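You operate a simulated robot arm through the tools that you are given. There is no shell and no other tool.

You run a simulated two-armed robot. Do the job below in one go: nothing can be reset, and whatever is moved stays where it is left.

Task
Pick up the carton from the middle shelf of the open shelving with one hand, pass it to the other hand and put it on the top shelf of the open shelving. Set down upright: carton.

The check looks at the end state, three seconds after you hand in, the way a careful person would. Anything else that was tipped, shoved, dropped, spilled or broken makes it a failure.

Robot
Two 7-joint arms with two-finger parallel grippers on one trunk, on a base that moves. Base frame: it is fixed to the floor where the robot stands at the start and does not move with it; the origin is under the middle of the robot, x ahead of it, y to its left, z up. Readings come in mm, degrees, newtons and seconds.
The left shoulder is at the start at [50, 165, 1030], the right one opposite. With the tool pointing down near the work surface each hand reaches from about 180 to 680 mm from the robot's upright axis, wherever it stands, measured 20 degrees to its own side. Places, roughly: top shelf of the open shelving [500, -500, 1600]. Payload 3.91 kg a hand.
The TCP of each hand is the grasp point between the finger pads, 30 mm short of the fingertips. In the tool frame z runs along the fingers and y along their closing line. The gripper opens to 110 mm. The fingers are 20 mm wide and 10 mm thick; the gripper's body (48 by 112 mm) begins 55 mm behind the TCP.
Orientation is that of the tool frame in the base frame, as a unit quaternion [x, y, z, w]. With the fingers straight down and closing along the base's y, the tool's x points along the base's -x, its y along +y and its z along -z.

Tools
- The arms move only by the tool jog_arm. It takes "left_commands", "right_commands" or both (then of equal length, played together; a hand with none holds still); each is a list of rows, each an object of numbers (a shift or turn left out is 0, a gripper value left out holds the last): "dx", "dy", "dz": the shift along the tool's x, y, z in units of 200 mm (1.0 is 200 mm); "wx", "wy", "wz": the turn, a rotation vector about the tool's x, y, z in units of 120 degrees (1.0 is 120 degrees); "hand": the finger opening in cm, from 0 to 11. In form: [{"dx": .., "dy": .., "dz": .., "wx": .., "wy": .., "wz": .., "hand": ..}, ...]. A call has 1 to 20 rows; each row is the pose to reach, as a shift and turn from the pose commanded when the call began, along the tool's axes at that moment. A call with a number of a shift or a turn outside -1 to 1 is refused whole. Each row takes 0.2 s and may step no farther than 50 mm and 8.6 degrees from the row before; otherwise, or with a gripper value out of range, the whole call is refused. Where a pose cannot be reached the arm comes as near as it can. A force on the tool above 40 N (or 10 N above the force at the start of the call, whichever is more), or a blocked arm, ends the call early, and 0.2 s more pass. The fingers move at their own pace (about 45 mm/s each) and stop on an object; they squeeze with about 29 N. The grip force told is the motor's: it shows also when the fingers shut on nothing. Time passes only in rows, and 0.2 s behind the last, so rows that repeat a pose let the fingers close. It gives the time, the measured TCP pose, the force on the tool (base axes), the opening and the grip force at its end, in the units of the frame above (readings bear some noise), with the torque about the TCP (base axes, N m) and any sound that the robot's microphone picked up.
- Cameras (640 x 400 px; columns grow to the right, rows downward): "scene" is now at [116.3, -12.4, 1263.8]; the picture's right is [-0.13, -0.99, 0.00], its down [0.09, -0.01, -1.00] and it looks along [0.99, -0.13, 0.09] (base axes); focal length 214 px, centre (320, 200). "left" rides on the left gripper at [72, -17, -103] in its tool frame; the picture's right is [0.23, 0.97, 0.00], its down [-0.76, 0.18, -0.62] and it looks along [-0.61, 0.14, 0.78] (tool axes); focal length 222 px, centre (320, 200). "right" rides on the right gripper at [72, 17, -103] in its tool frame; the picture's right is [-0.23, 0.97, 0.00], its down [-0.76, -0.18, -0.62] and it looks along [-0.61, -0.14, 0.78] (tool axes); focal length 222 px, centre (320, 200).
- snapshot(camera): a new picture of that camera. It takes no simulated time.
- slide_trunk(by): slides the trunk up (or, below 0, down) by that many mm; the arms and the scene camera ride with it, the base frame stays. It gives what a move gives, with no picture.
- steer(legs): drives the robot by 1 to 6 legs, each [ahead, left, turn to the left] in mm, mm and degrees, along the robot's own axes; the way and the turn of a leg run together, so that a leg with both is an arc; at most 1500 mm and 180 degrees a leg. The arms and the cameras ride along, it lands a little off, and it stops where it bumps. It gives what a move gives.
- pan_tilt(pan, tilt): turns the head with the scene camera to pan (to the left, within 80 degrees either way) and tilt (down, from -29 to 69), counted from straight ahead of the robot. It gives what a move gives.
- pixel_to_xyz(camera, pixels): for up to 12 pixels [column, row] of the newest picture of that camera ("zoom" is the newest enlarged one), the place [x, y, z] in the base frame of the surface seen there, good to about 3 mm. It takes no simulated time.
- inspect(camera, box): a new picture of the part [left, top, right, bottom] of that camera's present view, enlarged. It takes no simulated time.
- hand_in(): hands the job in; it is judged then, once.

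Leave the grippers open and the arms clear of the work at the hand-in unless told otherwise.

The tools are called after ">>>" as name(argument=value, ...) on one line, values as JSON. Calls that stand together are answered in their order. jog_arm: Moves the arms, as the interface text tells. Its arguments: {"type":"object","properties":{"left_commands":{"type":"array","items":{"type":"object","properties":{"dx":{"type":"number"},"dy":{"type":"number"},"dz":{"type":"number"},"wx":{"type":"number"},"wy":{"type":"number"},"wz":{"type":"number"},"hand":{"type":"number"}}}},"right_commands":{"type":"array","items":{"type":"object","properties":{"dx":{"type":"number"},"dy":{"type":"number"},"dz":{"type":"number"},"wx":{"type":"number"},"wy":{"type":"number"},"wz":{"type":"number"},"hand":{"type":"number"}}}}},"required":[]} The other tools are called the same way: slide_trunk (by) moves the trunk up or down; steer (legs) drives the base; pan_tilt (pan, tilt) turns the head that bears the scene camera; snapshot (camera) takes a picture; pixel_to_xyz (camera, pixels) gives the place of the surface under pixels of a picture; inspect (camera, box) takes an enlarged picture of a part of a camera's view; hand_in () hands the job in.

At the start:

```text
time: 0.0
left_eef_pos: [334.6, 114.0, 1001.4]
left_tcp_rot: [-0.001, 1.0, -0.001, 0.001]
left_force: [-0.2, -0.6, -0.7]
left_moment: [-0.04, 0.01, 0.03]
left_grip_width: 110.1
left_grip_force: 0.1
right_eef_pos: [312.6, -163.5, 1000.5]
right_tcp_rot: [0.001, 1.0, 0.0, 0.0]
right_force: [-1.0, 0.6, -0.2]
right_moment: [0.03, -0.04, 0.01]
right_grip_width: 110.0
right_grip_force: 0.1
trunk travel left (down, up): [-250.0, 253.0]
robot x, y, heading: [-2.4, 2.4, -0.2]
head pan, tilt (commanded): [-7.2, -5.0]
```

scene: 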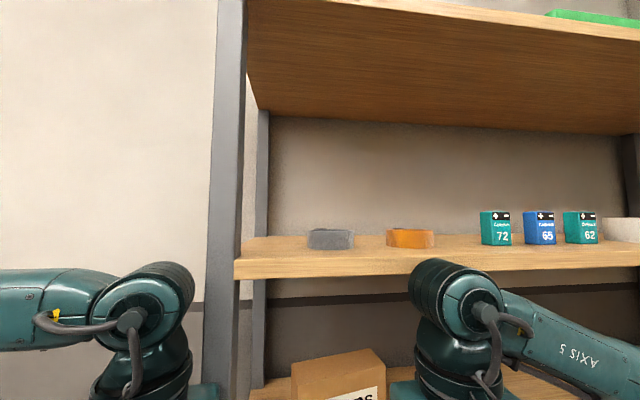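
right: 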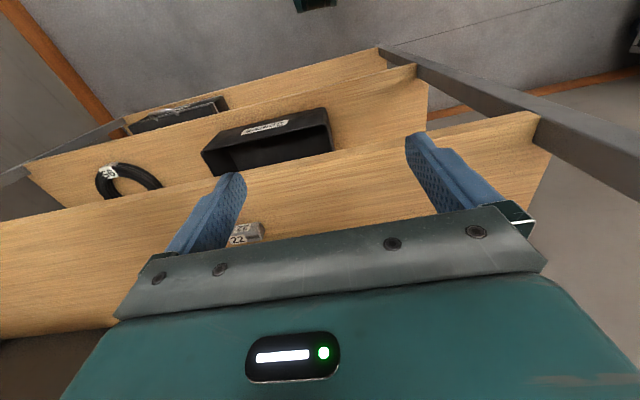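
left: 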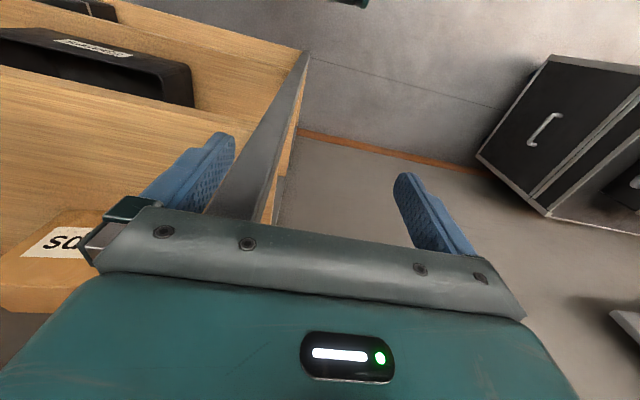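

I see open shelving ahead, with small boxes on one shelf and a brown carton with a label lower down at about (338, 375). I'll tilt the head down to see that carton and the shelves better.

>>> pan_tilt(pan=-20, tilt=30)

```text
time: 1.0
left_eef_pos: [334.1, 114.1, 999.6]
left_tcp_rot: [-0.001, 1.0, 0.0, 0.002]
left_force: [-0.6, -0.1, -0.1]
left_moment: [0.01, 0.04, -0.02]
left_grip_width: 109.9
left_grip_force: 0.1
right_eef_pos: [312.1, -163.3, 1000.3]
right_tcp_rot: [0.001, 1.0, -0.001, 0.001]
right_force: [-0.4, -0.4, -0.9]
right_moment: [0.02, 0.01, 0.02]
right_grip_width: 109.8
right_grip_force: 0.1
trunk travel left (down, up): [-250.0, 253.0]
robot x, y, heading: [-3.2, -2.2, 0.0]
head pan, tilt (commanded): [-20.0, 30.0]
```

Next I take a scene picture with the head tilted down.

>>> snapshot(camera="scene")

```text
taken
```

scene: 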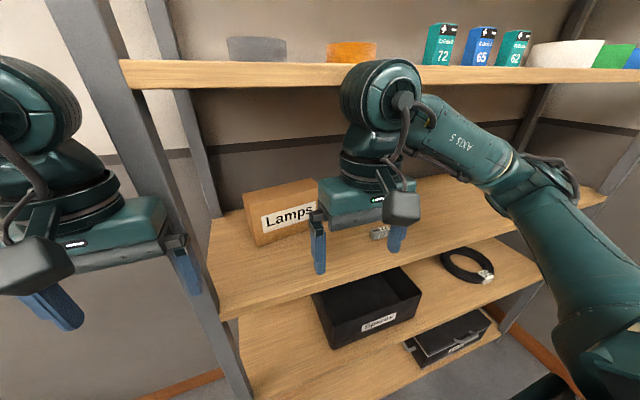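

The carton "Lamps" is at about (285, 212). I'll read the places of its corners, the shelf boards and the posts.

>>> pixel_to_xyz(camera="scene", pixels=[[262, 235], [290, 217], [258, 246], [250, 200], [285, 190], [310, 183], [220, 300], [300, 270], [300, 80], [400, 278], [330, 360], [170, 200]])

>>> inspect(camera="scene", box=[200, 140, 440, 290])

```text
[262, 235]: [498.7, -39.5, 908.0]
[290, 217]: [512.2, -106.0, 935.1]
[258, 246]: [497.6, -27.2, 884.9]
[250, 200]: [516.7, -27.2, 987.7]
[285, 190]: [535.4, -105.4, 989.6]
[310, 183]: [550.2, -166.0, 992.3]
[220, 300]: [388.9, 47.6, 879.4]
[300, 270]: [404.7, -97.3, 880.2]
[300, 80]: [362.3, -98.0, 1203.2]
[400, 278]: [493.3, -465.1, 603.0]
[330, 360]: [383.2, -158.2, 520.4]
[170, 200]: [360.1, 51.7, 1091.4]
```

```text
2.67 times, centred on (320, 215) of scene
```

zoom: 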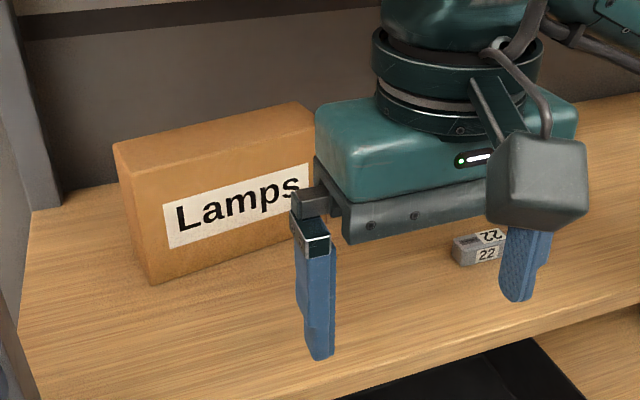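

The carton front is at x≈500–550, and its shelf top is at z≈880. I'll measure its extents and the shelf geometry more exactly using the zoom picture.

>>> pixel_to_xyz(camera="zoom", pixels=[[116, 146], [296, 103], [312, 118], [155, 280], [135, 150], [160, 275], [285, 235], [25, 270], [30, 210], [470, 255], [500, 235], [40, 100]])

>>> pan_tilt(pan=30, tilt=20)

>>> snapshot(camera="scene")

```text
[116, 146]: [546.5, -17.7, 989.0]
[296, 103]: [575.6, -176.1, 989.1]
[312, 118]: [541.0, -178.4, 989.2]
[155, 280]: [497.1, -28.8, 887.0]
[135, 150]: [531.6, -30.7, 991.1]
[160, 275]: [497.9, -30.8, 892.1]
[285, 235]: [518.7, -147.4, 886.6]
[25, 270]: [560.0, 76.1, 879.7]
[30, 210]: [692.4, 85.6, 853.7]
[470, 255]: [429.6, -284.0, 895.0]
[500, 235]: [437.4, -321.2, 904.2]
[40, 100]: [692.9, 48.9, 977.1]
```

```text
time: 2.2
left_eef_pos: [333.1, 114.1, 1000.4]
left_tcp_rot: [-0.001, 1.0, 0.0, 0.0]
left_force: [0.2, 0.4, 0.0]
left_moment: [0.0, -0.01, 0.03]
left_grip_width: 110.1
left_grip_force: 0.0
right_eef_pos: [312.8, -163.9, 999.9]
right_tcp_rot: [0.001, 1.0, 0.0, 0.001]
right_force: [0.5, -0.2, 0.7]
right_moment: [-0.02, 0.0, 0.01]
right_grip_width: 110.1
right_grip_force: 0.0
trunk travel left (down, up): [-250.0, 253.0]
robot x, y, heading: [-1.0, 0.8, -0.3]
head pan, tilt (commanded): [30.0, 20.0]
```

```text
taken
```

scene: 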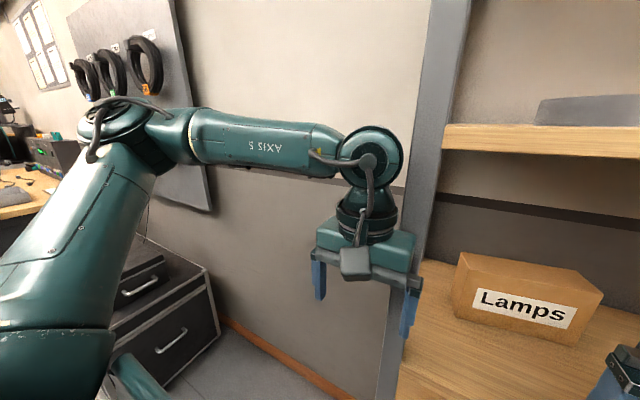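

I can see the carton's front-left vertical edge at about (462, 258) and the floor to the left of the shelving. I'll measure the carton, the left posts, the cabinet and the wall.

>>> pixel_to_xyz(camera="scene", pixels=[[467, 256], [456, 315], [580, 346], [602, 296], [463, 254], [525, 262], [590, 300], [205, 275], [215, 330], [300, 280], [440, 100], [410, 380]])

>>> inspect(camera="scene", box=[400, 200, 640, 350])

```text
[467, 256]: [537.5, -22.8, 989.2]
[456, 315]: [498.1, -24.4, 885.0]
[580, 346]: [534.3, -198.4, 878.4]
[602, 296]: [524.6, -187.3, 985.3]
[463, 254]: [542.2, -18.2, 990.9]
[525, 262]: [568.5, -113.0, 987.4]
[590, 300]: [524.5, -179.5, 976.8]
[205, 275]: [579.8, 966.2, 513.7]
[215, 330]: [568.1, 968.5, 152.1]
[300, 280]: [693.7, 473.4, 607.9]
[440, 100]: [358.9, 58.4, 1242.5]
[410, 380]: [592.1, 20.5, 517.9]
```

```text
2.67 times, centred on (520, 275) of scene
```

zoom: 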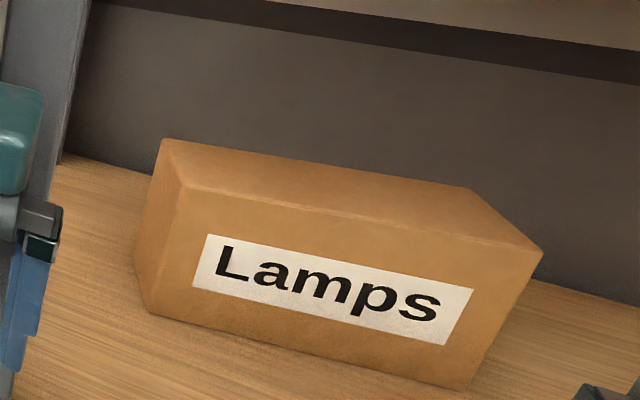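

I'll read those zoom-picture corners precisely.

>>> pixel_to_xyz(camera="zoom", pixels=[[186, 188], [166, 141], [468, 190], [540, 252], [152, 310], [137, 263], [460, 386], [350, 200], [300, 250], [150, 200], [180, 250], [500, 330]])

```text
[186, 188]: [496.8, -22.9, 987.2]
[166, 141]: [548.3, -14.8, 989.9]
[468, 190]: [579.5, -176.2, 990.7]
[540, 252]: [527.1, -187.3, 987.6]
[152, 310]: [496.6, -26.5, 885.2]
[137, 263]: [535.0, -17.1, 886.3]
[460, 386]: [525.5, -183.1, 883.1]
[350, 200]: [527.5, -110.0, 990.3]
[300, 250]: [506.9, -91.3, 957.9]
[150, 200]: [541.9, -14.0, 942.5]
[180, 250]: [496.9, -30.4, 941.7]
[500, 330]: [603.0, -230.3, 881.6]
```

The carton is about 165 × 54 × 110 mm. Its long side is turned about 10.6° from the y axis and its centre is near (538, −100, 935). Next I look up at the top shelf and to the right of it.

>>> pan_tilt(pan=-35, tilt=-20)

>>> snapshot(camera="scene")

```text
time: 3.5
left_eef_pos: [333.5, 114.0, 999.1]
left_tcp_rot: [0.0, 1.0, 0.0, 0.0]
left_force: [0.8, 0.6, -0.1]
left_moment: [-0.01, 0.0, 0.0]
left_grip_width: 110.2
left_grip_force: 0.1
right_eef_pos: [313.1, -163.2, 1000.9]
right_tcp_rot: [0.001, 1.0, -0.001, 0.001]
right_force: [-0.2, 0.1, -0.4]
right_moment: [0.03, -0.01, -0.06]
right_grip_width: 109.9
right_grip_force: 0.1
trunk travel left (down, up): [-250.0, 253.0]
robot x, y, heading: [0.5, 0.6, -0.0]
head pan, tilt (commanded): [-35.0, -20.0]
```

```text
taken
```

scene: 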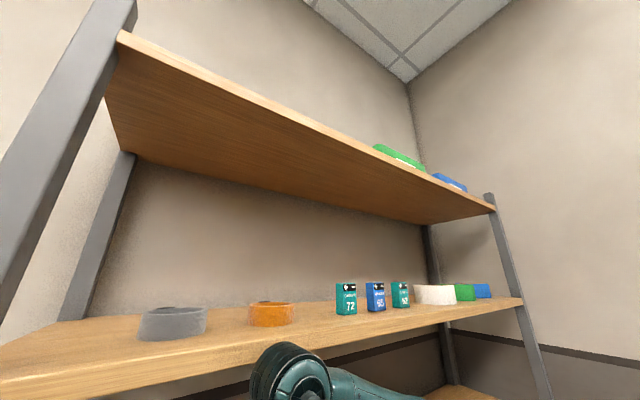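

The top shelf shows a green item at (400, 158) and a blue one at (448, 182), both to the right. I'll measure the shelf front edge, the items and the posts.

>>> pixel_to_xyz(camera="scene", pixels=[[125, 38], [250, 98], [350, 143], [490, 208], [400, 158], [375, 147], [424, 168], [448, 182], [118, 10], [488, 197], [300, 150], [300, 315]])

>>> inspect(camera="scene", box=[330, 110, 530, 235])

```text
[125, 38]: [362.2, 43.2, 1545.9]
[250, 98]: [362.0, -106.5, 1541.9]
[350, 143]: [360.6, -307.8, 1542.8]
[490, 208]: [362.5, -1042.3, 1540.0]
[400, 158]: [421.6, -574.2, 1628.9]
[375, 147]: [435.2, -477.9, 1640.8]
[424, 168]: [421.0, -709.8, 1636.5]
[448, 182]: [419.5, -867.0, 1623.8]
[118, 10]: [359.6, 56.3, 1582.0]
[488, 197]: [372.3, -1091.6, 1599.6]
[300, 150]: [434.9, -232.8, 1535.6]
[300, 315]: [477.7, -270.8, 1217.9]
```

```text
3.20 times, centred on (430, 172) of scene
```

zoom: 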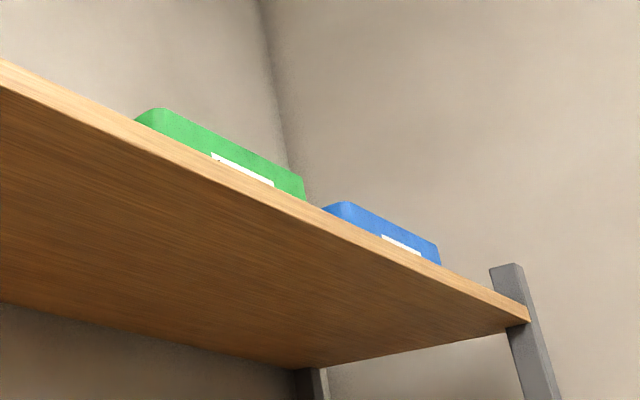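

The top shelf is clear on the left, from y≈40 to about −470, apart from anything low that I can't see yet. I'll check the floor space to the left before driving.

>>> pan_tilt(pan=75, tilt=35)

>>> snapshot(camera="scene")

```text
time: 5.4
left_eef_pos: [334.5, 114.1, 1000.2]
left_tcp_rot: [0.0, 1.0, 0.0, 0.001]
left_force: [-0.2, 0.3, -0.1]
left_moment: [0.01, 0.0, 0.03]
left_grip_width: 110.1
left_grip_force: 0.1
right_eef_pos: [312.0, -163.2, 1000.5]
right_tcp_rot: [0.001, 1.0, 0.0, 0.0]
right_force: [1.1, -0.7, 0.6]
right_moment: [0.03, -0.02, -0.02]
right_grip_width: 110.0
right_grip_force: 0.0
trunk travel left (down, up): [-250.0, 253.0]
robot x, y, heading: [-1.2, 2.6, 0.1]
head pan, tilt (commanded): [75.0, 35.0]
```

```text
taken
```

scene: 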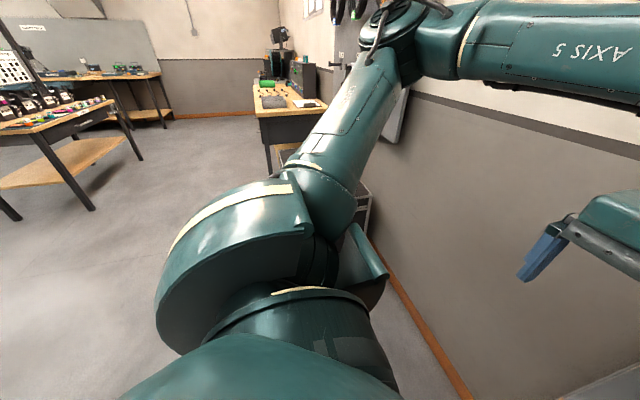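

There is open floor to the left and rear left. I'll measure the table legs, the cabinet and the bench to know the clearances.

>>> pixel_to_xyz(camera="scene", pixels=[[93, 208], [20, 218], [270, 170], [310, 85], [120, 330], [150, 220], [360, 205], [375, 220], [440, 350], [350, 195]])

```text
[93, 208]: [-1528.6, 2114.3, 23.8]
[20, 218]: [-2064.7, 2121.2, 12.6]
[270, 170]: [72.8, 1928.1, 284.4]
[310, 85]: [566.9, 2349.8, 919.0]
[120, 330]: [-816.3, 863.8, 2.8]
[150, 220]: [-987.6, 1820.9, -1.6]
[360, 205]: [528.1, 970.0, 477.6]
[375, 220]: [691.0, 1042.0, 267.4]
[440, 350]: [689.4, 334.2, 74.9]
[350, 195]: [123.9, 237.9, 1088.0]
```

The floor is free up to y≈960. I'll slide left 500 mm, away from the shelving posts, and then turn right 60° to face the shelving's open left end.

>>> steer(legs=[[0, 500, 0], [0, 0, -60]])

>>> pan_tilt(pan=0, tilt=25)

>>> snapshot(camera="scene")

```text
time: 13.0
left_eef_pos: [267.3, 271.6, 1000.2]
left_tcp_rot: [0.494, 0.869, -0.001, 0.001]
left_force: [0.5, 0.1, -0.4]
left_moment: [-0.02, -0.02, 0.0]
left_grip_width: 109.9
left_grip_force: 0.0
right_eef_pos: [16.5, 149.7, 1000.1]
right_tcp_rot: [0.496, 0.868, -0.002, 0.0]
right_force: [1.5, 0.1, -0.4]
right_moment: [-0.01, -0.03, -0.01]
right_grip_width: 110.0
right_grip_force: 0.0
trunk travel left (down, up): [-250.0, 253.0]
robot x, y, heading: [0.6, 501.8, -59.0]
head pan, tilt (commanded): [75.0, 35.0]
```

```text
time: 14.4
left_eef_pos: [265.8, 271.8, 1000.2]
left_tcp_rot: [0.495, 0.869, 0.0, 0.0]
left_force: [-0.6, -0.5, 0.0]
left_moment: [0.06, -0.04, 0.0]
left_grip_width: 109.9
left_grip_force: 0.0
right_eef_pos: [17.1, 149.6, 1000.9]
right_tcp_rot: [0.496, 0.868, -0.002, 0.001]
right_force: [0.3, -0.4, 0.8]
right_moment: [-0.02, 0.0, 0.04]
right_grip_width: 110.0
right_grip_force: 0.1
trunk travel left (down, up): [-250.0, 253.0]
robot x, y, heading: [-1.0, 502.0, -59.3]
head pan, tilt (commanded): [0.0, 25.0]
```

```text
taken
```

scene: 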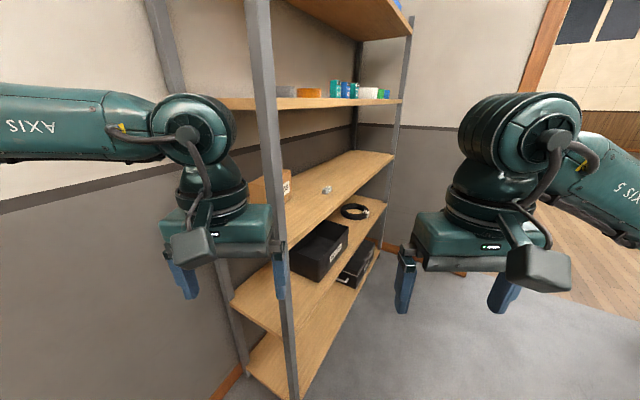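

The left hand is at the left of the picture and the carton (270, 190) is seen past the front-left post. I'll measure the wrist and camera housing positions relative to the TCP, plus the post and shelf edges.

>>> pixel_to_xyz(camera="scene", pixels=[[187, 135], [205, 100], [212, 178], [215, 222], [192, 250], [210, 262], [174, 285], [260, 60], [278, 120], [240, 103], [165, 40], [285, 330]])

>>> inspect(camera="scene", box=[140, 60, 400, 222])

```text
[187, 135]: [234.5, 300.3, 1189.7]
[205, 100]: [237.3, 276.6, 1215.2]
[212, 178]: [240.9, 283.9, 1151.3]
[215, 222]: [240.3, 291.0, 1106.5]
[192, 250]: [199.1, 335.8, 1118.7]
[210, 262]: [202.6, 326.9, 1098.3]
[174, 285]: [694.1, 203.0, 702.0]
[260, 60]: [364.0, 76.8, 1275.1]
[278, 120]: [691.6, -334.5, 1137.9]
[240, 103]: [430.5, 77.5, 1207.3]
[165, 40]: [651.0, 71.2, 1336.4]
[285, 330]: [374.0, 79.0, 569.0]
```

```text
2.46 times, centred on (270, 141) of scene
```

zoom: 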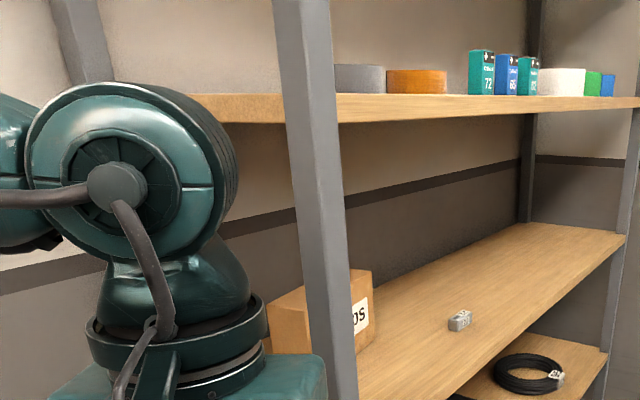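

The wrist centre is about 190 mm behind the TCP. The left end of the shelving is open between the front post (x≈360–400) and the back post (x≈651). I'll take the carton by its left end through that opening. The left fingers will point along its long side, tilted about 40° down and closing across its 54 mm depth. First I turn the left hand in free space.

>>> jog_arm(left_commands=[{"wx": 0.0091, "wy": -0.0515, "wz": 0.0196}, {"wx": 0.0183, "wy": -0.1031, "wz": 0.0392}, {"wx": 0.0274, "wy": -0.1546, "wz": 0.0588}, {"wx": 0.0365, "wy": -0.2062, "wz": 0.0784}, {"wx": 0.0456, "wy": -0.2577, "wz": 0.0979}, {"wx": 0.0548, "wy": -0.3092, "wz": 0.1175}, {"wx": 0.0639, "wy": -0.3608, "wz": 0.1371}, {"wx": 0.073, "wy": -0.4123, "wz": 0.1567}, {"wx": 0.073, "wy": -0.4123, "wz": 0.1567}])

```text
time: 16.4
left_eef_pos: [269.8, 235.0, 1020.9]
left_tcp_rot: [0.579, 0.697, -0.27, 0.326]
left_force: [1.0, 0.3, -0.7]
left_moment: [0.02, -0.01, 0.02]
left_grip_width: 109.9
left_grip_force: 0.1
left hand out of reach, approached as far as the arm can: row 7, 8, 9
right_eef_pos: [17.8, 148.9, 999.4]
right_tcp_rot: [0.496, 0.868, -0.001, 0.001]
right_force: [-0.5, -0.5, -0.4]
right_moment: [0.0, 0.02, 0.01]
right_grip_width: 110.1
right_grip_force: 0.0
trunk travel left (down, up): [-250.0, 253.0]
robot x, y, heading: [-3.3, 501.8, -59.5]
head pan, tilt (commanded): [0.0, 25.0]
```

The orientation came out as wanted; the hand was only too close to the body. I'll shift it sideways along tool y, roughly +x, by 200 mm. That lines it up with the opening, in front of the carton's left end.

>>> jog_arm(left_commands=[{"dy": 0.2}, {"dy": 0.4}, {"dy": 0.6}, {"dy": 0.8}, {"dy": 1.0}, {"dy": 1.0}])

```text
time: 17.9
left_eef_pos: [467.9, 270.5, 1020.5]
left_tcp_rot: [0.579, 0.697, -0.271, 0.326]
left_force: [0.3, -0.2, -0.1]
left_moment: [0.01, -0.02, 0.03]
left_grip_width: 110.1
left_grip_force: 0.1
right_eef_pos: [17.7, 148.8, 1000.6]
right_tcp_rot: [0.496, 0.868, -0.001, 0.001]
right_force: [-1.0, 0.1, 0.5]
right_moment: [-0.02, 0.0, 0.04]
right_grip_width: 110.0
right_grip_force: 0.0
trunk travel left (down, up): [-250.0, 253.0]
robot x, y, heading: [-2.2, 500.1, -59.5]
head pan, tilt (commanded): [0.0, 25.0]
```

The left TCP is at (468, 270, 1020), on the carton's long axis line. I'll look through the left hand camera.

>>> snapshot(camera="left")

>>> snapshot(camera="scene")

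```text
taken
```

left: 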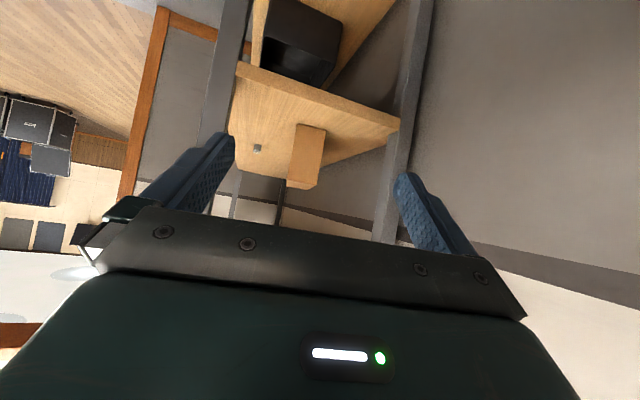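

```text
taken
```

scene: 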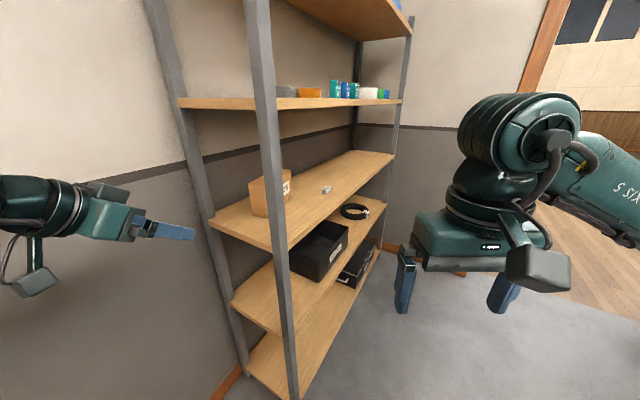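

The carton shows between the fingers in the left camera at (305, 155), which appears upside down there. I'll measure the carton's left end face from both cameras to fix the approach.

>>> pixel_to_xyz(camera="left", pixels=[[310, 128], [296, 175], [315, 180], [322, 133], [300, 150], [312, 155], [300, 186], [340, 110], [235, 70], [215, 60], [420, 80]])

>>> inspect(camera="scene", box=[200, 140, 330, 221])

```text
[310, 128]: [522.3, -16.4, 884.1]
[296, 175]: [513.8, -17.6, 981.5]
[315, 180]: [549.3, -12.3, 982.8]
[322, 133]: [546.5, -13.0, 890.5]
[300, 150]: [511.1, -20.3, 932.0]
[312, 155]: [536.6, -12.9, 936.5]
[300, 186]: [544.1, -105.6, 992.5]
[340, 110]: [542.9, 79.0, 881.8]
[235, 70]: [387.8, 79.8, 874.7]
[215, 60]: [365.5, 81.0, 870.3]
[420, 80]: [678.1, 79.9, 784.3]
```

```text
4.92 times, centred on (265, 180) of scene
```

zoom: 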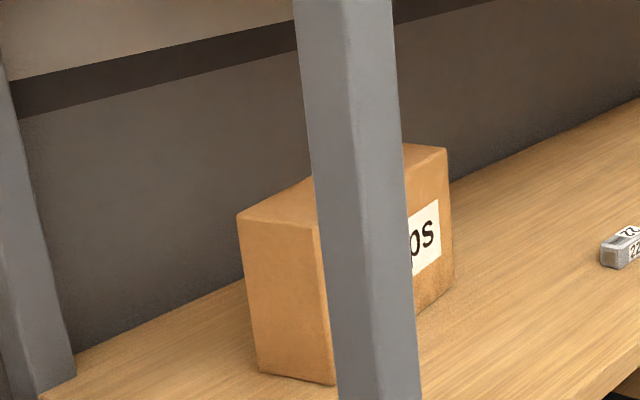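

The left end face centre is about (524, −17) and the top is at z≈990. The grasp TCP should be at about (532, −62, 970). I'll drive 120 mm ahead to bring that within easy reach; the hand stays outside the shelving.

>>> steer(legs=[[120, 0, 0]])

```text
time: 19.1
left_eef_pos: [528.6, 167.6, 1020.2]
left_tcp_rot: [0.578, 0.697, -0.271, 0.326]
left_force: [0.2, -0.3, 0.4]
left_moment: [0.01, 0.03, 0.04]
left_grip_width: 110.1
left_grip_force: 0.2
right_eef_pos: [78.9, 46.2, 999.8]
right_tcp_rot: [0.497, 0.868, -0.002, 0.0]
right_force: [0.3, -0.2, 0.0]
right_moment: [0.01, 0.02, 0.05]
right_grip_width: 110.0
right_grip_force: 0.1
trunk travel left (down, up): [-250.0, 253.0]
robot x, y, heading: [56.8, 399.3, -59.8]
head pan, tilt (commanded): [0.0, 25.0]
```

The left TCP is at (529, 168, 1020). Next I bring it to (502, 100, 970) on the approach line, still short of the carton.

>>> jog_arm(left_commands=[{"dx": -0.002, "dy": -0.065, "dz": 0.132}, {"dx": -0.003, "dy": -0.129, "dz": 0.265}, {"dx": -0.005, "dy": -0.194, "dz": 0.397}, {"dx": -0.005, "dy": -0.194, "dz": 0.397}])

>>> snapshot(camera="left")

>>> snapshot(camera="scene")

```text
time: 20.1
left_eef_pos: [501.4, 101.0, 968.6]
left_tcp_rot: [0.578, 0.698, -0.27, 0.326]
left_force: [0.3, 0.3, 0.3]
left_moment: [-0.03, 0.0, 0.01]
left_grip_width: 110.2
left_grip_force: 0.0
right_eef_pos: [77.4, 45.8, 999.4]
right_tcp_rot: [0.496, 0.868, -0.002, 0.0]
right_force: [-0.3, 0.7, 0.0]
right_moment: [0.01, -0.01, 0.0]
right_grip_width: 110.1
right_grip_force: 0.1
trunk travel left (down, up): [-250.0, 253.0]
robot x, y, heading: [60.9, 395.3, -59.6]
head pan, tilt (commanded): [0.0, 25.0]
```

```text
taken
```

left: 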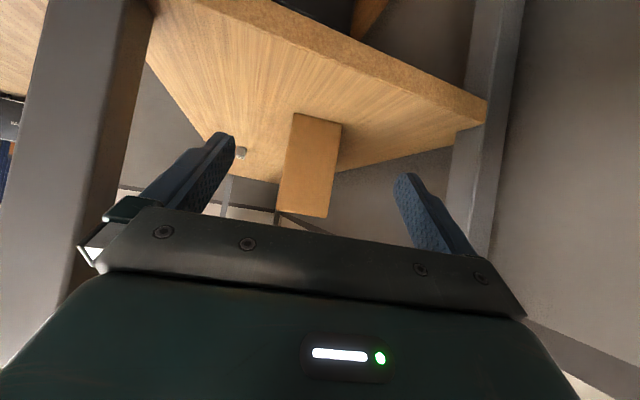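

```text
taken
```

scene: 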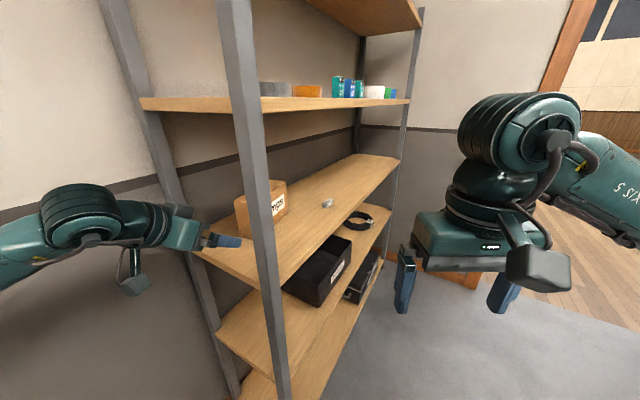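

The hand is aligned outside the end opening. I'll re-measure the carton's end face in this closer view.

>>> pixel_to_xyz(camera="left", pixels=[[295, 118], [340, 127], [328, 213], [280, 205], [305, 160], [318, 165], [285, 180], [332, 180], [220, 180], [420, 215]])

```text
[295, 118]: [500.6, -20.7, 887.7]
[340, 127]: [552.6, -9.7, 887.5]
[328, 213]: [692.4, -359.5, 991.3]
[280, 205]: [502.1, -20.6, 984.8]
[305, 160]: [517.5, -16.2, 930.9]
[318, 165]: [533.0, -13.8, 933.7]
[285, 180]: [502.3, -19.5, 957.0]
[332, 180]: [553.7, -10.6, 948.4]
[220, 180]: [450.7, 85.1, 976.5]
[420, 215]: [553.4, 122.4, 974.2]
```

The end face centre reads (526, −15). I'll advance along the carton's axis to TCP (535, −61, 970), with the fingers straddling the carton from its end.

>>> jog_arm(left_commands=[{"dx": -0.0669, "dy": 0.002, "dz": 0.0786}, {"dx": -0.1338, "dy": 0.004, "dz": 0.1573}, {"dx": -0.2007, "dy": 0.006, "dz": 0.2359}, {"dx": -0.2677, "dy": 0.008, "dz": 0.3145}, {"dx": -0.3346, "dy": 0.0102, "dz": 0.3931}, {"dx": -0.4015, "dy": 0.0123, "dz": 0.4718}, {"dx": -0.4684, "dy": 0.0143, "dz": 0.5504}, {"dx": -0.5353, "dy": 0.0164, "dz": 0.629}, {"dx": -0.5353, "dy": 0.0164, "dz": 0.629}])

>>> snapshot(camera="left")

>>> snapshot(camera="scene")

```text
time: 22.1
left_eef_pos: [535.4, -60.3, 971.9]
left_tcp_rot: [0.579, 0.697, -0.271, 0.325]
left_force: [0.5, 0.2, -0.3]
left_moment: [0.0, 0.0, 0.03]
left_grip_width: 110.0
left_grip_force: 0.1
right_eef_pos: [77.4, 46.6, 1000.4]
right_tcp_rot: [0.496, 0.868, 0.0, 0.0]
right_force: [0.7, -0.6, 0.8]
right_moment: [0.03, 0.02, 0.02]
right_grip_width: 110.2
right_grip_force: 0.2
trunk travel left (down, up): [-250.0, 253.0]
robot x, y, heading: [60.5, 397.9, -59.6]
head pan, tilt (commanded): [0.0, 25.0]
```

```text
taken
```

left: 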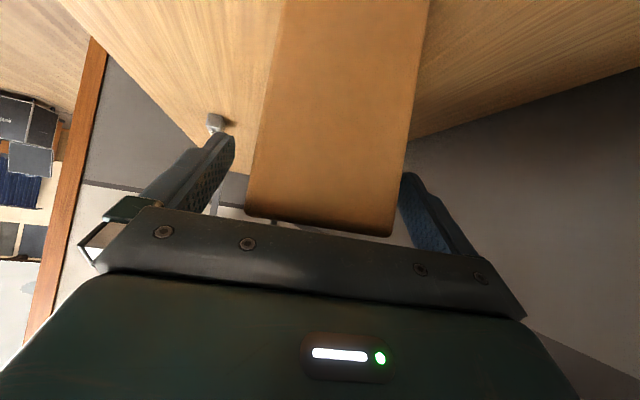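

```text
taken
```

scene: 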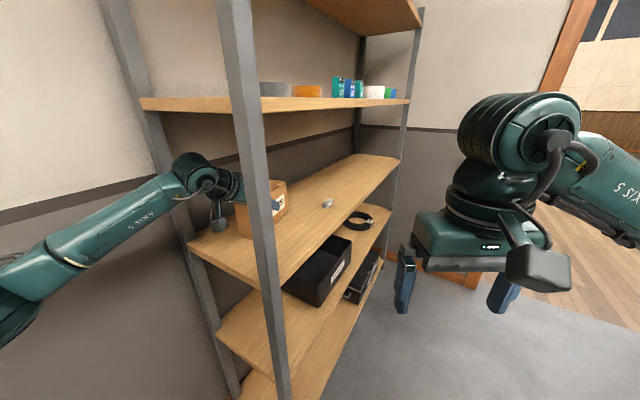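

The fingers straddle the carton's end with clearance on both sides. I'll close the left gripper now.

>>> jog_arm(left_commands=[{"hand": 8}, {"hand": 6.5}, {"hand": 5.5}, {"hand": 4.5}, {"hand": 4}, {"hand": 4}, {"hand": 4}, {"hand": 4}])

```text
time: 23.9
left_eef_pos: [536.2, -59.9, 971.8]
left_tcp_rot: [0.579, 0.697, -0.271, 0.326]
left_force: [-0.7, -0.5, 0.9]
left_moment: [-0.15, 0.09, -0.11]
left_grip_width: 57.7
left_grip_force: 29.3
right_eef_pos: [77.8, 46.4, 1000.4]
right_tcp_rot: [0.497, 0.868, -0.001, 0.001]
right_force: [0.8, 0.9, -0.7]
right_moment: [0.01, 0.02, 0.0]
right_grip_width: 110.1
right_grip_force: 0.0
trunk travel left (down, up): [-250.0, 253.0]
robot x, y, heading: [59.6, 398.7, -59.4]
head pan, tilt (commanded): [0.0, 25.0]
```

The grip holds at 57.7 mm with 29 N. I'll lift slowly by 30 mm and read the weight.

>>> jog_arm(left_commands=[{"dx": -0.0192, "dz": -0.016}, {"dx": -0.0384, "dz": -0.0321}, {"dx": -0.0575, "dz": -0.0482}, {"dx": -0.0767, "dz": -0.0642}, {"dx": -0.0959, "dz": -0.0803}, {"dx": -0.115, "dz": -0.0963}, {"dx": -0.115, "dz": -0.0963}])

>>> snapshot(camera="left")

>>> inspect(camera="scene", box=[160, 120, 340, 260])

```text
time: 25.5
left_eef_pos: [535.0, -60.7, 1001.6]
left_tcp_rot: [0.578, 0.698, -0.269, 0.325]
left_force: [0.3, -0.8, -2.9]
left_moment: [0.1, 0.04, 0.05]
left_grip_width: 57.7
left_grip_force: 28.5
right_eef_pos: [78.8, 46.3, 1000.5]
right_tcp_rot: [0.496, 0.868, -0.001, 0.001]
right_force: [-0.7, -0.1, -0.6]
right_moment: [0.0, -0.02, 0.03]
right_grip_width: 109.9
right_grip_force: 0.1
trunk travel left (down, up): [-250.0, 253.0]
robot x, y, heading: [60.8, 397.4, -59.3]
head pan, tilt (commanded): [0.0, 25.0]
```

```text
taken
```

left: 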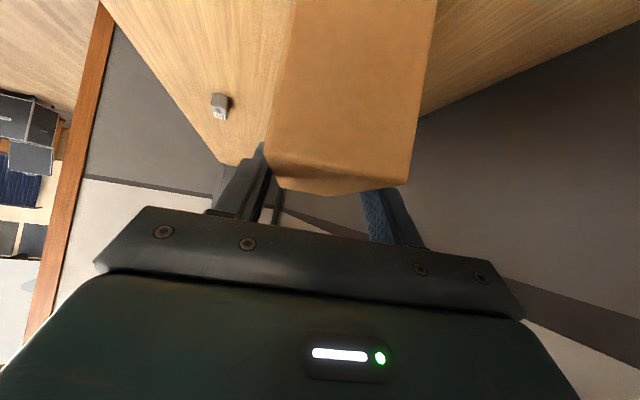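

```text
2.86 times, centred on (250, 190) of scene
```

zoom: 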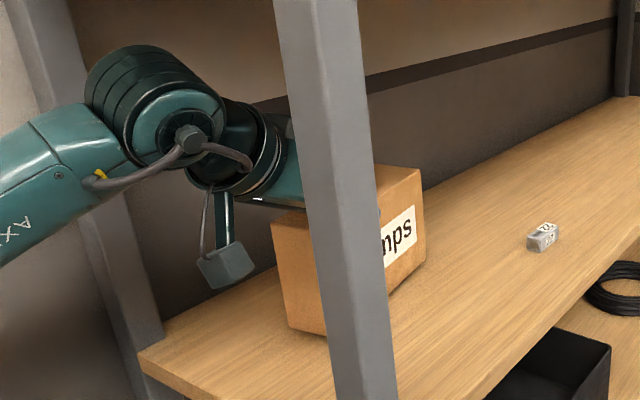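

The weight reads about 3 N. I need to check whether the carton hangs level or its far end droops, so I measure points on it.

>>> pixel_to_xyz(camera="zoom", pixels=[[275, 228], [290, 322], [400, 170], [420, 175], [424, 255], [392, 285], [285, 250], [300, 320], [395, 200], [320, 215]])

>>> pixel_to_xyz(camera="left", pixels=[[340, 185], [270, 160], [408, 180], [300, 180], [295, 50], [420, 50], [350, 100], [350, 20], [350, 160], [340, 175]])

```text
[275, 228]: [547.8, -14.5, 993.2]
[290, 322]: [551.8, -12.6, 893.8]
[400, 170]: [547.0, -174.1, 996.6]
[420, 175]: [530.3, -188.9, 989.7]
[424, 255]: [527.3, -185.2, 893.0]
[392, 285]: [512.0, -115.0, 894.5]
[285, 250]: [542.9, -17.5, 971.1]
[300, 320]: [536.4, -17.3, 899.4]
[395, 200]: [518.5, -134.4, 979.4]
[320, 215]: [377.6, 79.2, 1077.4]
```

```text
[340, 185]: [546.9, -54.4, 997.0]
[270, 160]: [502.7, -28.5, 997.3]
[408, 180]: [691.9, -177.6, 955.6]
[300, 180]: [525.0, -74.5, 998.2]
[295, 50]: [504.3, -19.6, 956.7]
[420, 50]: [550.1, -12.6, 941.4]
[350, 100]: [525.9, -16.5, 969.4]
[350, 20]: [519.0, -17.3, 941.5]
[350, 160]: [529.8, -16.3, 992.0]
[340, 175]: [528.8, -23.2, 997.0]
```

The carton top reads about z 996, only some 6 mm higher, while the hand rose 30 mm. So the carton seems to have slipped in the grip. I'll look closely at the fingers before doing anything else.

>>> inspect(camera="left", box=[180, 80, 480, 268])

>>> inspect(camera="scene", box=[220, 160, 320, 250])

```text
2.13 times, centred on (330, 174) of left
```

zoom: 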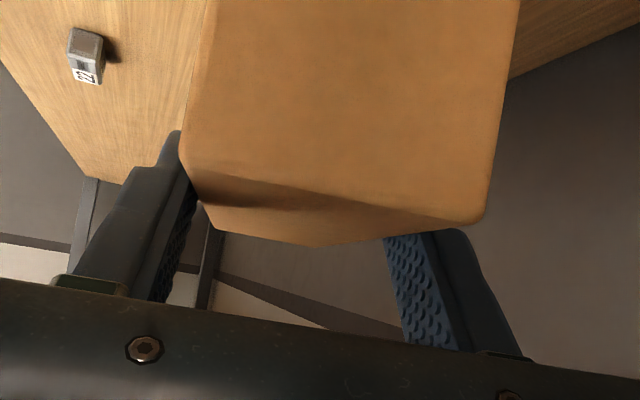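

```text
4.44 times, centred on (270, 205) of scene
```

zoom: 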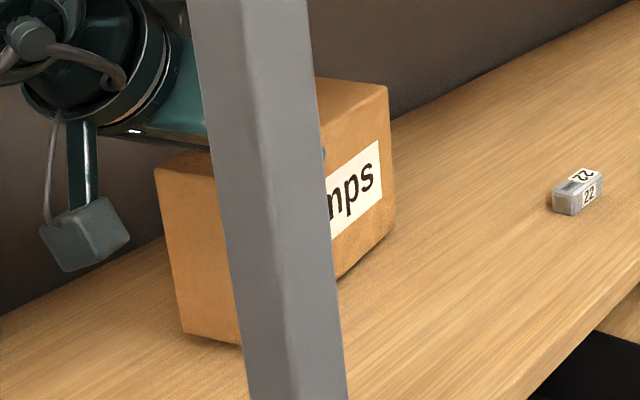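

I'll measure along the carton's bottom and top edges in this latest zoom.

>>> pixel_to_xyz(camera="zoom", pixels=[[345, 268], [345, 276], [390, 230], [393, 238], [188, 330], [235, 340], [160, 176], [205, 155], [325, 85], [385, 92], [325, 125], [185, 170]])

```text
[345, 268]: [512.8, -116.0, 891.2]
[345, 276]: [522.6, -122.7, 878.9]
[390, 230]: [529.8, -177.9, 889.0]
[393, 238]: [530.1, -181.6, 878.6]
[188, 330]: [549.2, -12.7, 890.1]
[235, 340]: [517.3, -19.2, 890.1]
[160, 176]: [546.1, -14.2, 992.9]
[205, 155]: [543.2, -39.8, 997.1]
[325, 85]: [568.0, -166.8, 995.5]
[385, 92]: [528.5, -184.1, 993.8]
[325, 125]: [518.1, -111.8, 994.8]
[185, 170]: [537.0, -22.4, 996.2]
```

The carton is level and about 6–7 mm off the shelf, so it slid down some 23 mm in the fingers. I'll hold still for a second to see whether it keeps sliding.

>>> jog_arm(left_commands=[{"hand": 3}, {"hand": 3}, {"hand": 3}, {"hand": 3}, {"hand": 3}])

>>> inspect(camera="scene", box=[220, 160, 320, 250])

>>> pixel_to_xyz(camera="zoom", pixels=[[345, 268], [235, 340], [205, 155], [325, 85], [325, 125], [185, 170]])

```text
time: 26.7
left_eef_pos: [535.4, -61.7, 999.5]
left_tcp_rot: [0.579, 0.698, -0.269, 0.325]
left_force: [-0.6, 0.1, -2.9]
left_moment: [0.16, 0.01, -0.01]
left_grip_width: 57.8
left_grip_force: 29.2
right_eef_pos: [78.5, 44.8, 1000.2]
right_tcp_rot: [0.496, 0.869, 0.0, 0.0]
right_force: [-0.3, 0.4, 0.2]
right_moment: [-0.02, -0.02, 0.0]
right_grip_width: 110.2
right_grip_force: 0.0
trunk travel left (down, up): [-250.0, 253.0]
robot x, y, heading: [58.8, 399.3, -59.3]
head pan, tilt (commanded): [0.0, 25.0]
```

```text
4.44 times, centred on (270, 205) of scene
```

zoom: 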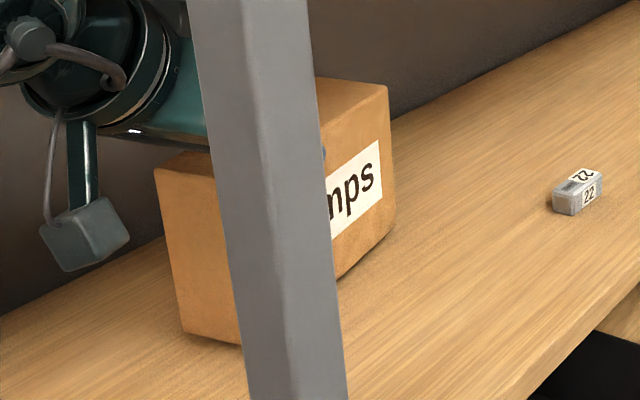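

```text
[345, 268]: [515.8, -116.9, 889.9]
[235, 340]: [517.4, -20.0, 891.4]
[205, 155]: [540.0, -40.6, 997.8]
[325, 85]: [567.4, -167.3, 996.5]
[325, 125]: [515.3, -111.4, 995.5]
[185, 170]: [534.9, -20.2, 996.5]
```

The carton is stable, and the force (−2.9 N) and moment match a freely hanging 0.3 kg carton. But it is held only by the fingertips, with its top 3 mm below the TCP. I'll set it back down 7 mm, open, and regrip lower and deeper.

>>> jog_arm(left_commands=[{"dx": 0.0096, "dz": 0.008}, {"dx": 0.0192, "dz": 0.0161}, {"dx": 0.0268, "dz": 0.0225}, {"dx": 0.0268, "dz": 0.0225}])

>>> inspect(camera="scene", box=[220, 160, 320, 250])

>>> pixel_to_xyz(camera="zoom", pixels=[[345, 268], [235, 340], [205, 158], [325, 88], [325, 128], [185, 173]])

```text
time: 27.7
left_eef_pos: [535.0, -59.3, 993.9]
left_tcp_rot: [0.578, 0.698, -0.27, 0.326]
left_force: [-0.2, 0.0, -2.5]
left_moment: [0.05, -0.03, 0.02]
left_grip_width: 57.6
left_grip_force: 29.3
right_eef_pos: [78.9, 45.7, 1000.5]
right_tcp_rot: [0.496, 0.868, -0.001, 0.001]
right_force: [-0.2, 0.4, 0.4]
right_moment: [0.0, -0.01, 0.0]
right_grip_width: 110.0
right_grip_force: 0.0
trunk travel left (down, up): [-250.0, 253.0]
robot x, y, heading: [55.7, 393.5, -59.3]
head pan, tilt (commanded): [0.0, 25.0]
```

```text
4.44 times, centred on (270, 205) of scene
```

zoom: 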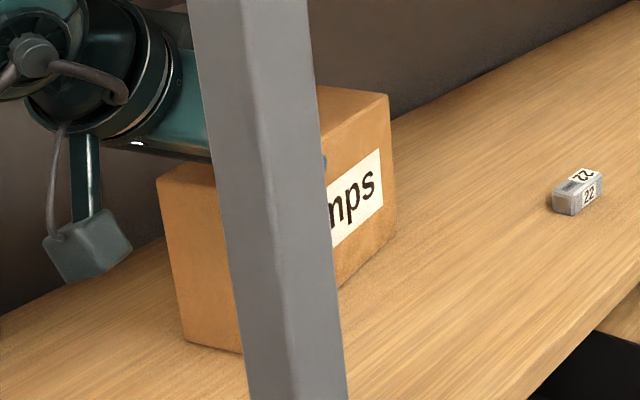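

```text
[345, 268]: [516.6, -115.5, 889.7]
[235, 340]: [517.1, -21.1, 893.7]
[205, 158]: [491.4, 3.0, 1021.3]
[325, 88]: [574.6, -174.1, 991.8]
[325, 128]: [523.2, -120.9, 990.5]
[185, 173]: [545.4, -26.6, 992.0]
```

The top reads about 991, so it is nearly down. I'll lower 2 mm more, then open to 9 cm.

>>> jog_arm(left_commands=[{"dx": 0.0077, "dz": 0.0064, "hand": 3}, {"dx": 0.0077, "dz": 0.0064, "hand": 5}, {"dx": 0.0077, "dz": 0.0064, "hand": 7}, {"dx": 0.0077, "dz": 0.0064, "hand": 9}, {"dx": 0.0077, "dz": 0.0064, "hand": 9}, {"dx": 0.0077, "dz": 0.0064, "hand": 9}])

>>> snapshot(camera="left")

>>> inspect(camera="scene", box=[220, 160, 320, 250])

>>> pixel_to_xyz(camera="zoom", pixels=[[345, 268], [235, 340], [215, 170], [325, 92], [325, 132], [185, 177], [380, 105], [165, 190]])

```text
time: 29.1
left_eef_pos: [533.5, -59.9, 992.8]
left_tcp_rot: [0.578, 0.697, -0.27, 0.326]
left_force: [-0.3, 0.6, -0.1]
left_moment: [0.0, 0.02, 0.02]
left_grip_width: 89.8
left_grip_force: 0.1
right_eef_pos: [78.6, 45.8, 1000.5]
right_tcp_rot: [0.496, 0.868, -0.001, 0.001]
right_force: [0.1, -0.1, -0.5]
right_moment: [-0.02, 0.0, -0.02]
right_grip_width: 110.3
right_grip_force: 0.1
trunk travel left (down, up): [-250.0, 253.0]
robot x, y, heading: [61.1, 394.5, -59.4]
head pan, tilt (commanded): [0.0, 25.0]
```

```text
taken
```

left: 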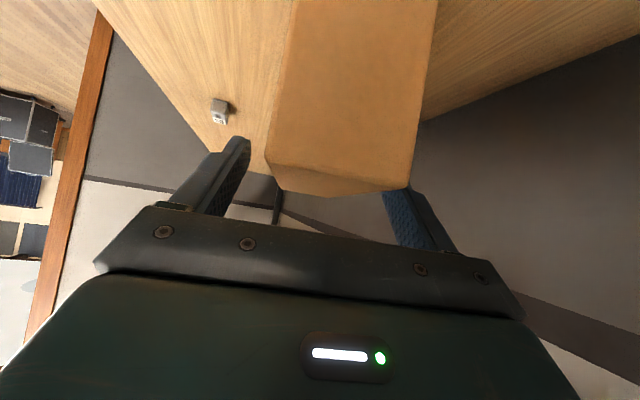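

```text
4.44 times, centred on (270, 205) of scene
```

zoom: 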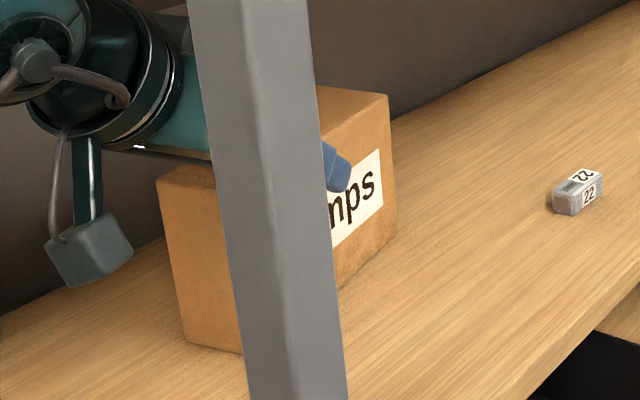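

```text
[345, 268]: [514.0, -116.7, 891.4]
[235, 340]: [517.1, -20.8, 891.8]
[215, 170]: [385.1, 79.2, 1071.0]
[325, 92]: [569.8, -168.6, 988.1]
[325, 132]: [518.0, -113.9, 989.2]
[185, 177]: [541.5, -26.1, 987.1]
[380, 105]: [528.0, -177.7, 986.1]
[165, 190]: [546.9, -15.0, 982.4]
```

The carton stands level on the shelf again, top about 988. I'll lower the open hand by 27 mm so that the pads sit well onto the carton.

>>> jog_arm(left_commands=[{"dx": 0.0345, "dz": 0.0289}, {"dx": 0.069, "dz": 0.0578}, {"dx": 0.1035, "dz": 0.0867}, {"dx": 0.1035, "dz": 0.0867}])

>>> snapshot(camera="left")

>>> inspect(camera="left", box=[180, 80, 480, 268])

```text
time: 30.1
left_eef_pos: [535.2, -60.3, 965.3]
left_tcp_rot: [0.578, 0.698, -0.27, 0.326]
left_force: [-0.1, -0.7, -0.7]
left_moment: [0.02, 0.0, -0.01]
left_grip_width: 89.9
left_grip_force: 0.2
right_eef_pos: [77.6, 45.0, 1000.5]
right_tcp_rot: [0.496, 0.868, -0.001, 0.0]
right_force: [0.1, -0.3, -0.5]
right_moment: [0.01, 0.0, -0.02]
right_grip_width: 109.7
right_grip_force: 0.1
trunk travel left (down, up): [-250.0, 253.0]
robot x, y, heading: [62.4, 394.4, -59.6]
head pan, tilt (commanded): [0.0, 25.0]
```

```text
taken
```

left: 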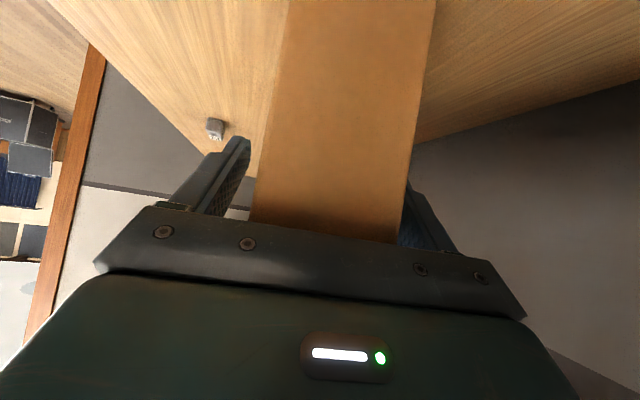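

```text
2.13 times, centred on (330, 174) of left
```

zoom: 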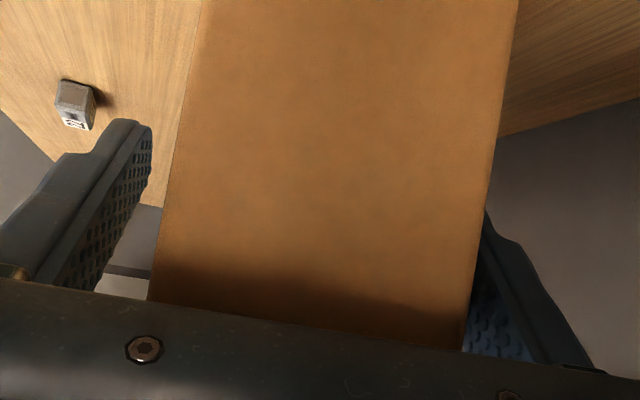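

The carton is deep between the fingers now. I'll close and let the grip settle, and not lift yet.

>>> jog_arm(left_commands=[{"hand": 8}, {"hand": 7}, {"hand": 6.2}, {"hand": 5.5}, {"hand": 4}, {"hand": 2}, {"hand": 2}, {"hand": 2}, {"hand": 2}, {"hand": 2}])

>>> inspect(camera="left", box=[180, 80, 480, 268])

```text
time: 32.3
left_eef_pos: [535.0, -60.1, 966.0]
left_tcp_rot: [0.578, 0.698, -0.27, 0.326]
left_force: [1.1, 0.6, -0.6]
left_moment: [-0.06, -0.08, -0.02]
left_grip_width: 57.8
left_grip_force: 28.7
right_eef_pos: [78.3, 45.4, 1000.8]
right_tcp_rot: [0.496, 0.868, 0.0, 0.001]
right_force: [0.1, 0.0, 0.0]
right_moment: [0.01, 0.01, 0.01]
right_grip_width: 110.0
right_grip_force: 0.1
trunk travel left (down, up): [-250.0, 253.0]
robot x, y, heading: [57.5, 400.2, -59.3]
head pan, tilt (commanded): [0.0, 25.0]
```

```text
2.13 times, centred on (330, 174) of left
```

zoom: 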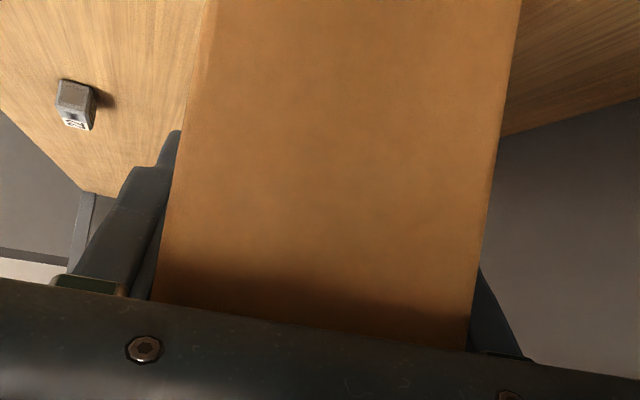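

Gripped at 57.8 mm. I'll lift just 6 mm, slowly, and compare.

>>> jog_arm(left_commands=[{"dx": -0.0077, "dz": -0.0064}, {"dx": -0.0153, "dz": -0.0128}, {"dx": -0.023, "dz": -0.0193}, {"dx": -0.023, "dz": -0.0193}])

>>> inspect(camera="left", box=[180, 80, 480, 268])

>>> inspect(camera="scene", box=[220, 160, 320, 250])

>>> pixel_to_xyz(camera="zoom", pixels=[[345, 268], [235, 340], [325, 92], [325, 132], [380, 105], [185, 177]])

```text
time: 33.3
left_eef_pos: [534.6, -61.3, 971.0]
left_tcp_rot: [0.578, 0.698, -0.27, 0.324]
left_force: [0.3, 0.4, -3.3]
left_moment: [0.09, 0.04, 0.0]
left_grip_width: 57.8
left_grip_force: 29.7
right_eef_pos: [78.8, 45.8, 999.3]
right_tcp_rot: [0.496, 0.868, -0.002, 0.0]
right_force: [-0.4, -0.5, -0.1]
right_moment: [-0.01, -0.01, -0.02]
right_grip_width: 109.8
right_grip_force: 0.0
trunk travel left (down, up): [-250.0, 253.0]
robot x, y, heading: [59.8, 397.2, -59.7]
head pan, tilt (commanded): [0.0, 25.0]
```

```text
2.13 times, centred on (330, 174) of left
```

zoom: 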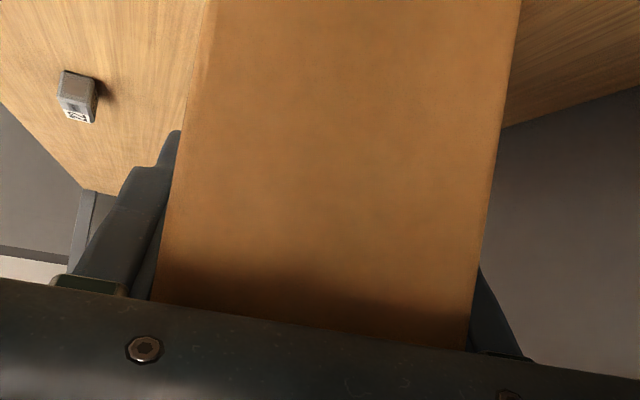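

```text
4.44 times, centred on (270, 205) of scene
```

zoom: 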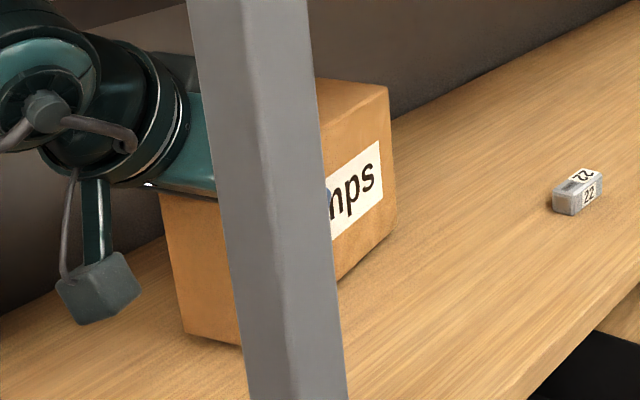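

```text
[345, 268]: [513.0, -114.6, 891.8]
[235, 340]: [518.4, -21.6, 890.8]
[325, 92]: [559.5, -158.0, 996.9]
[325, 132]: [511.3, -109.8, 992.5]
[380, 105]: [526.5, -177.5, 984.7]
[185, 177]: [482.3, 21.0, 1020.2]
```

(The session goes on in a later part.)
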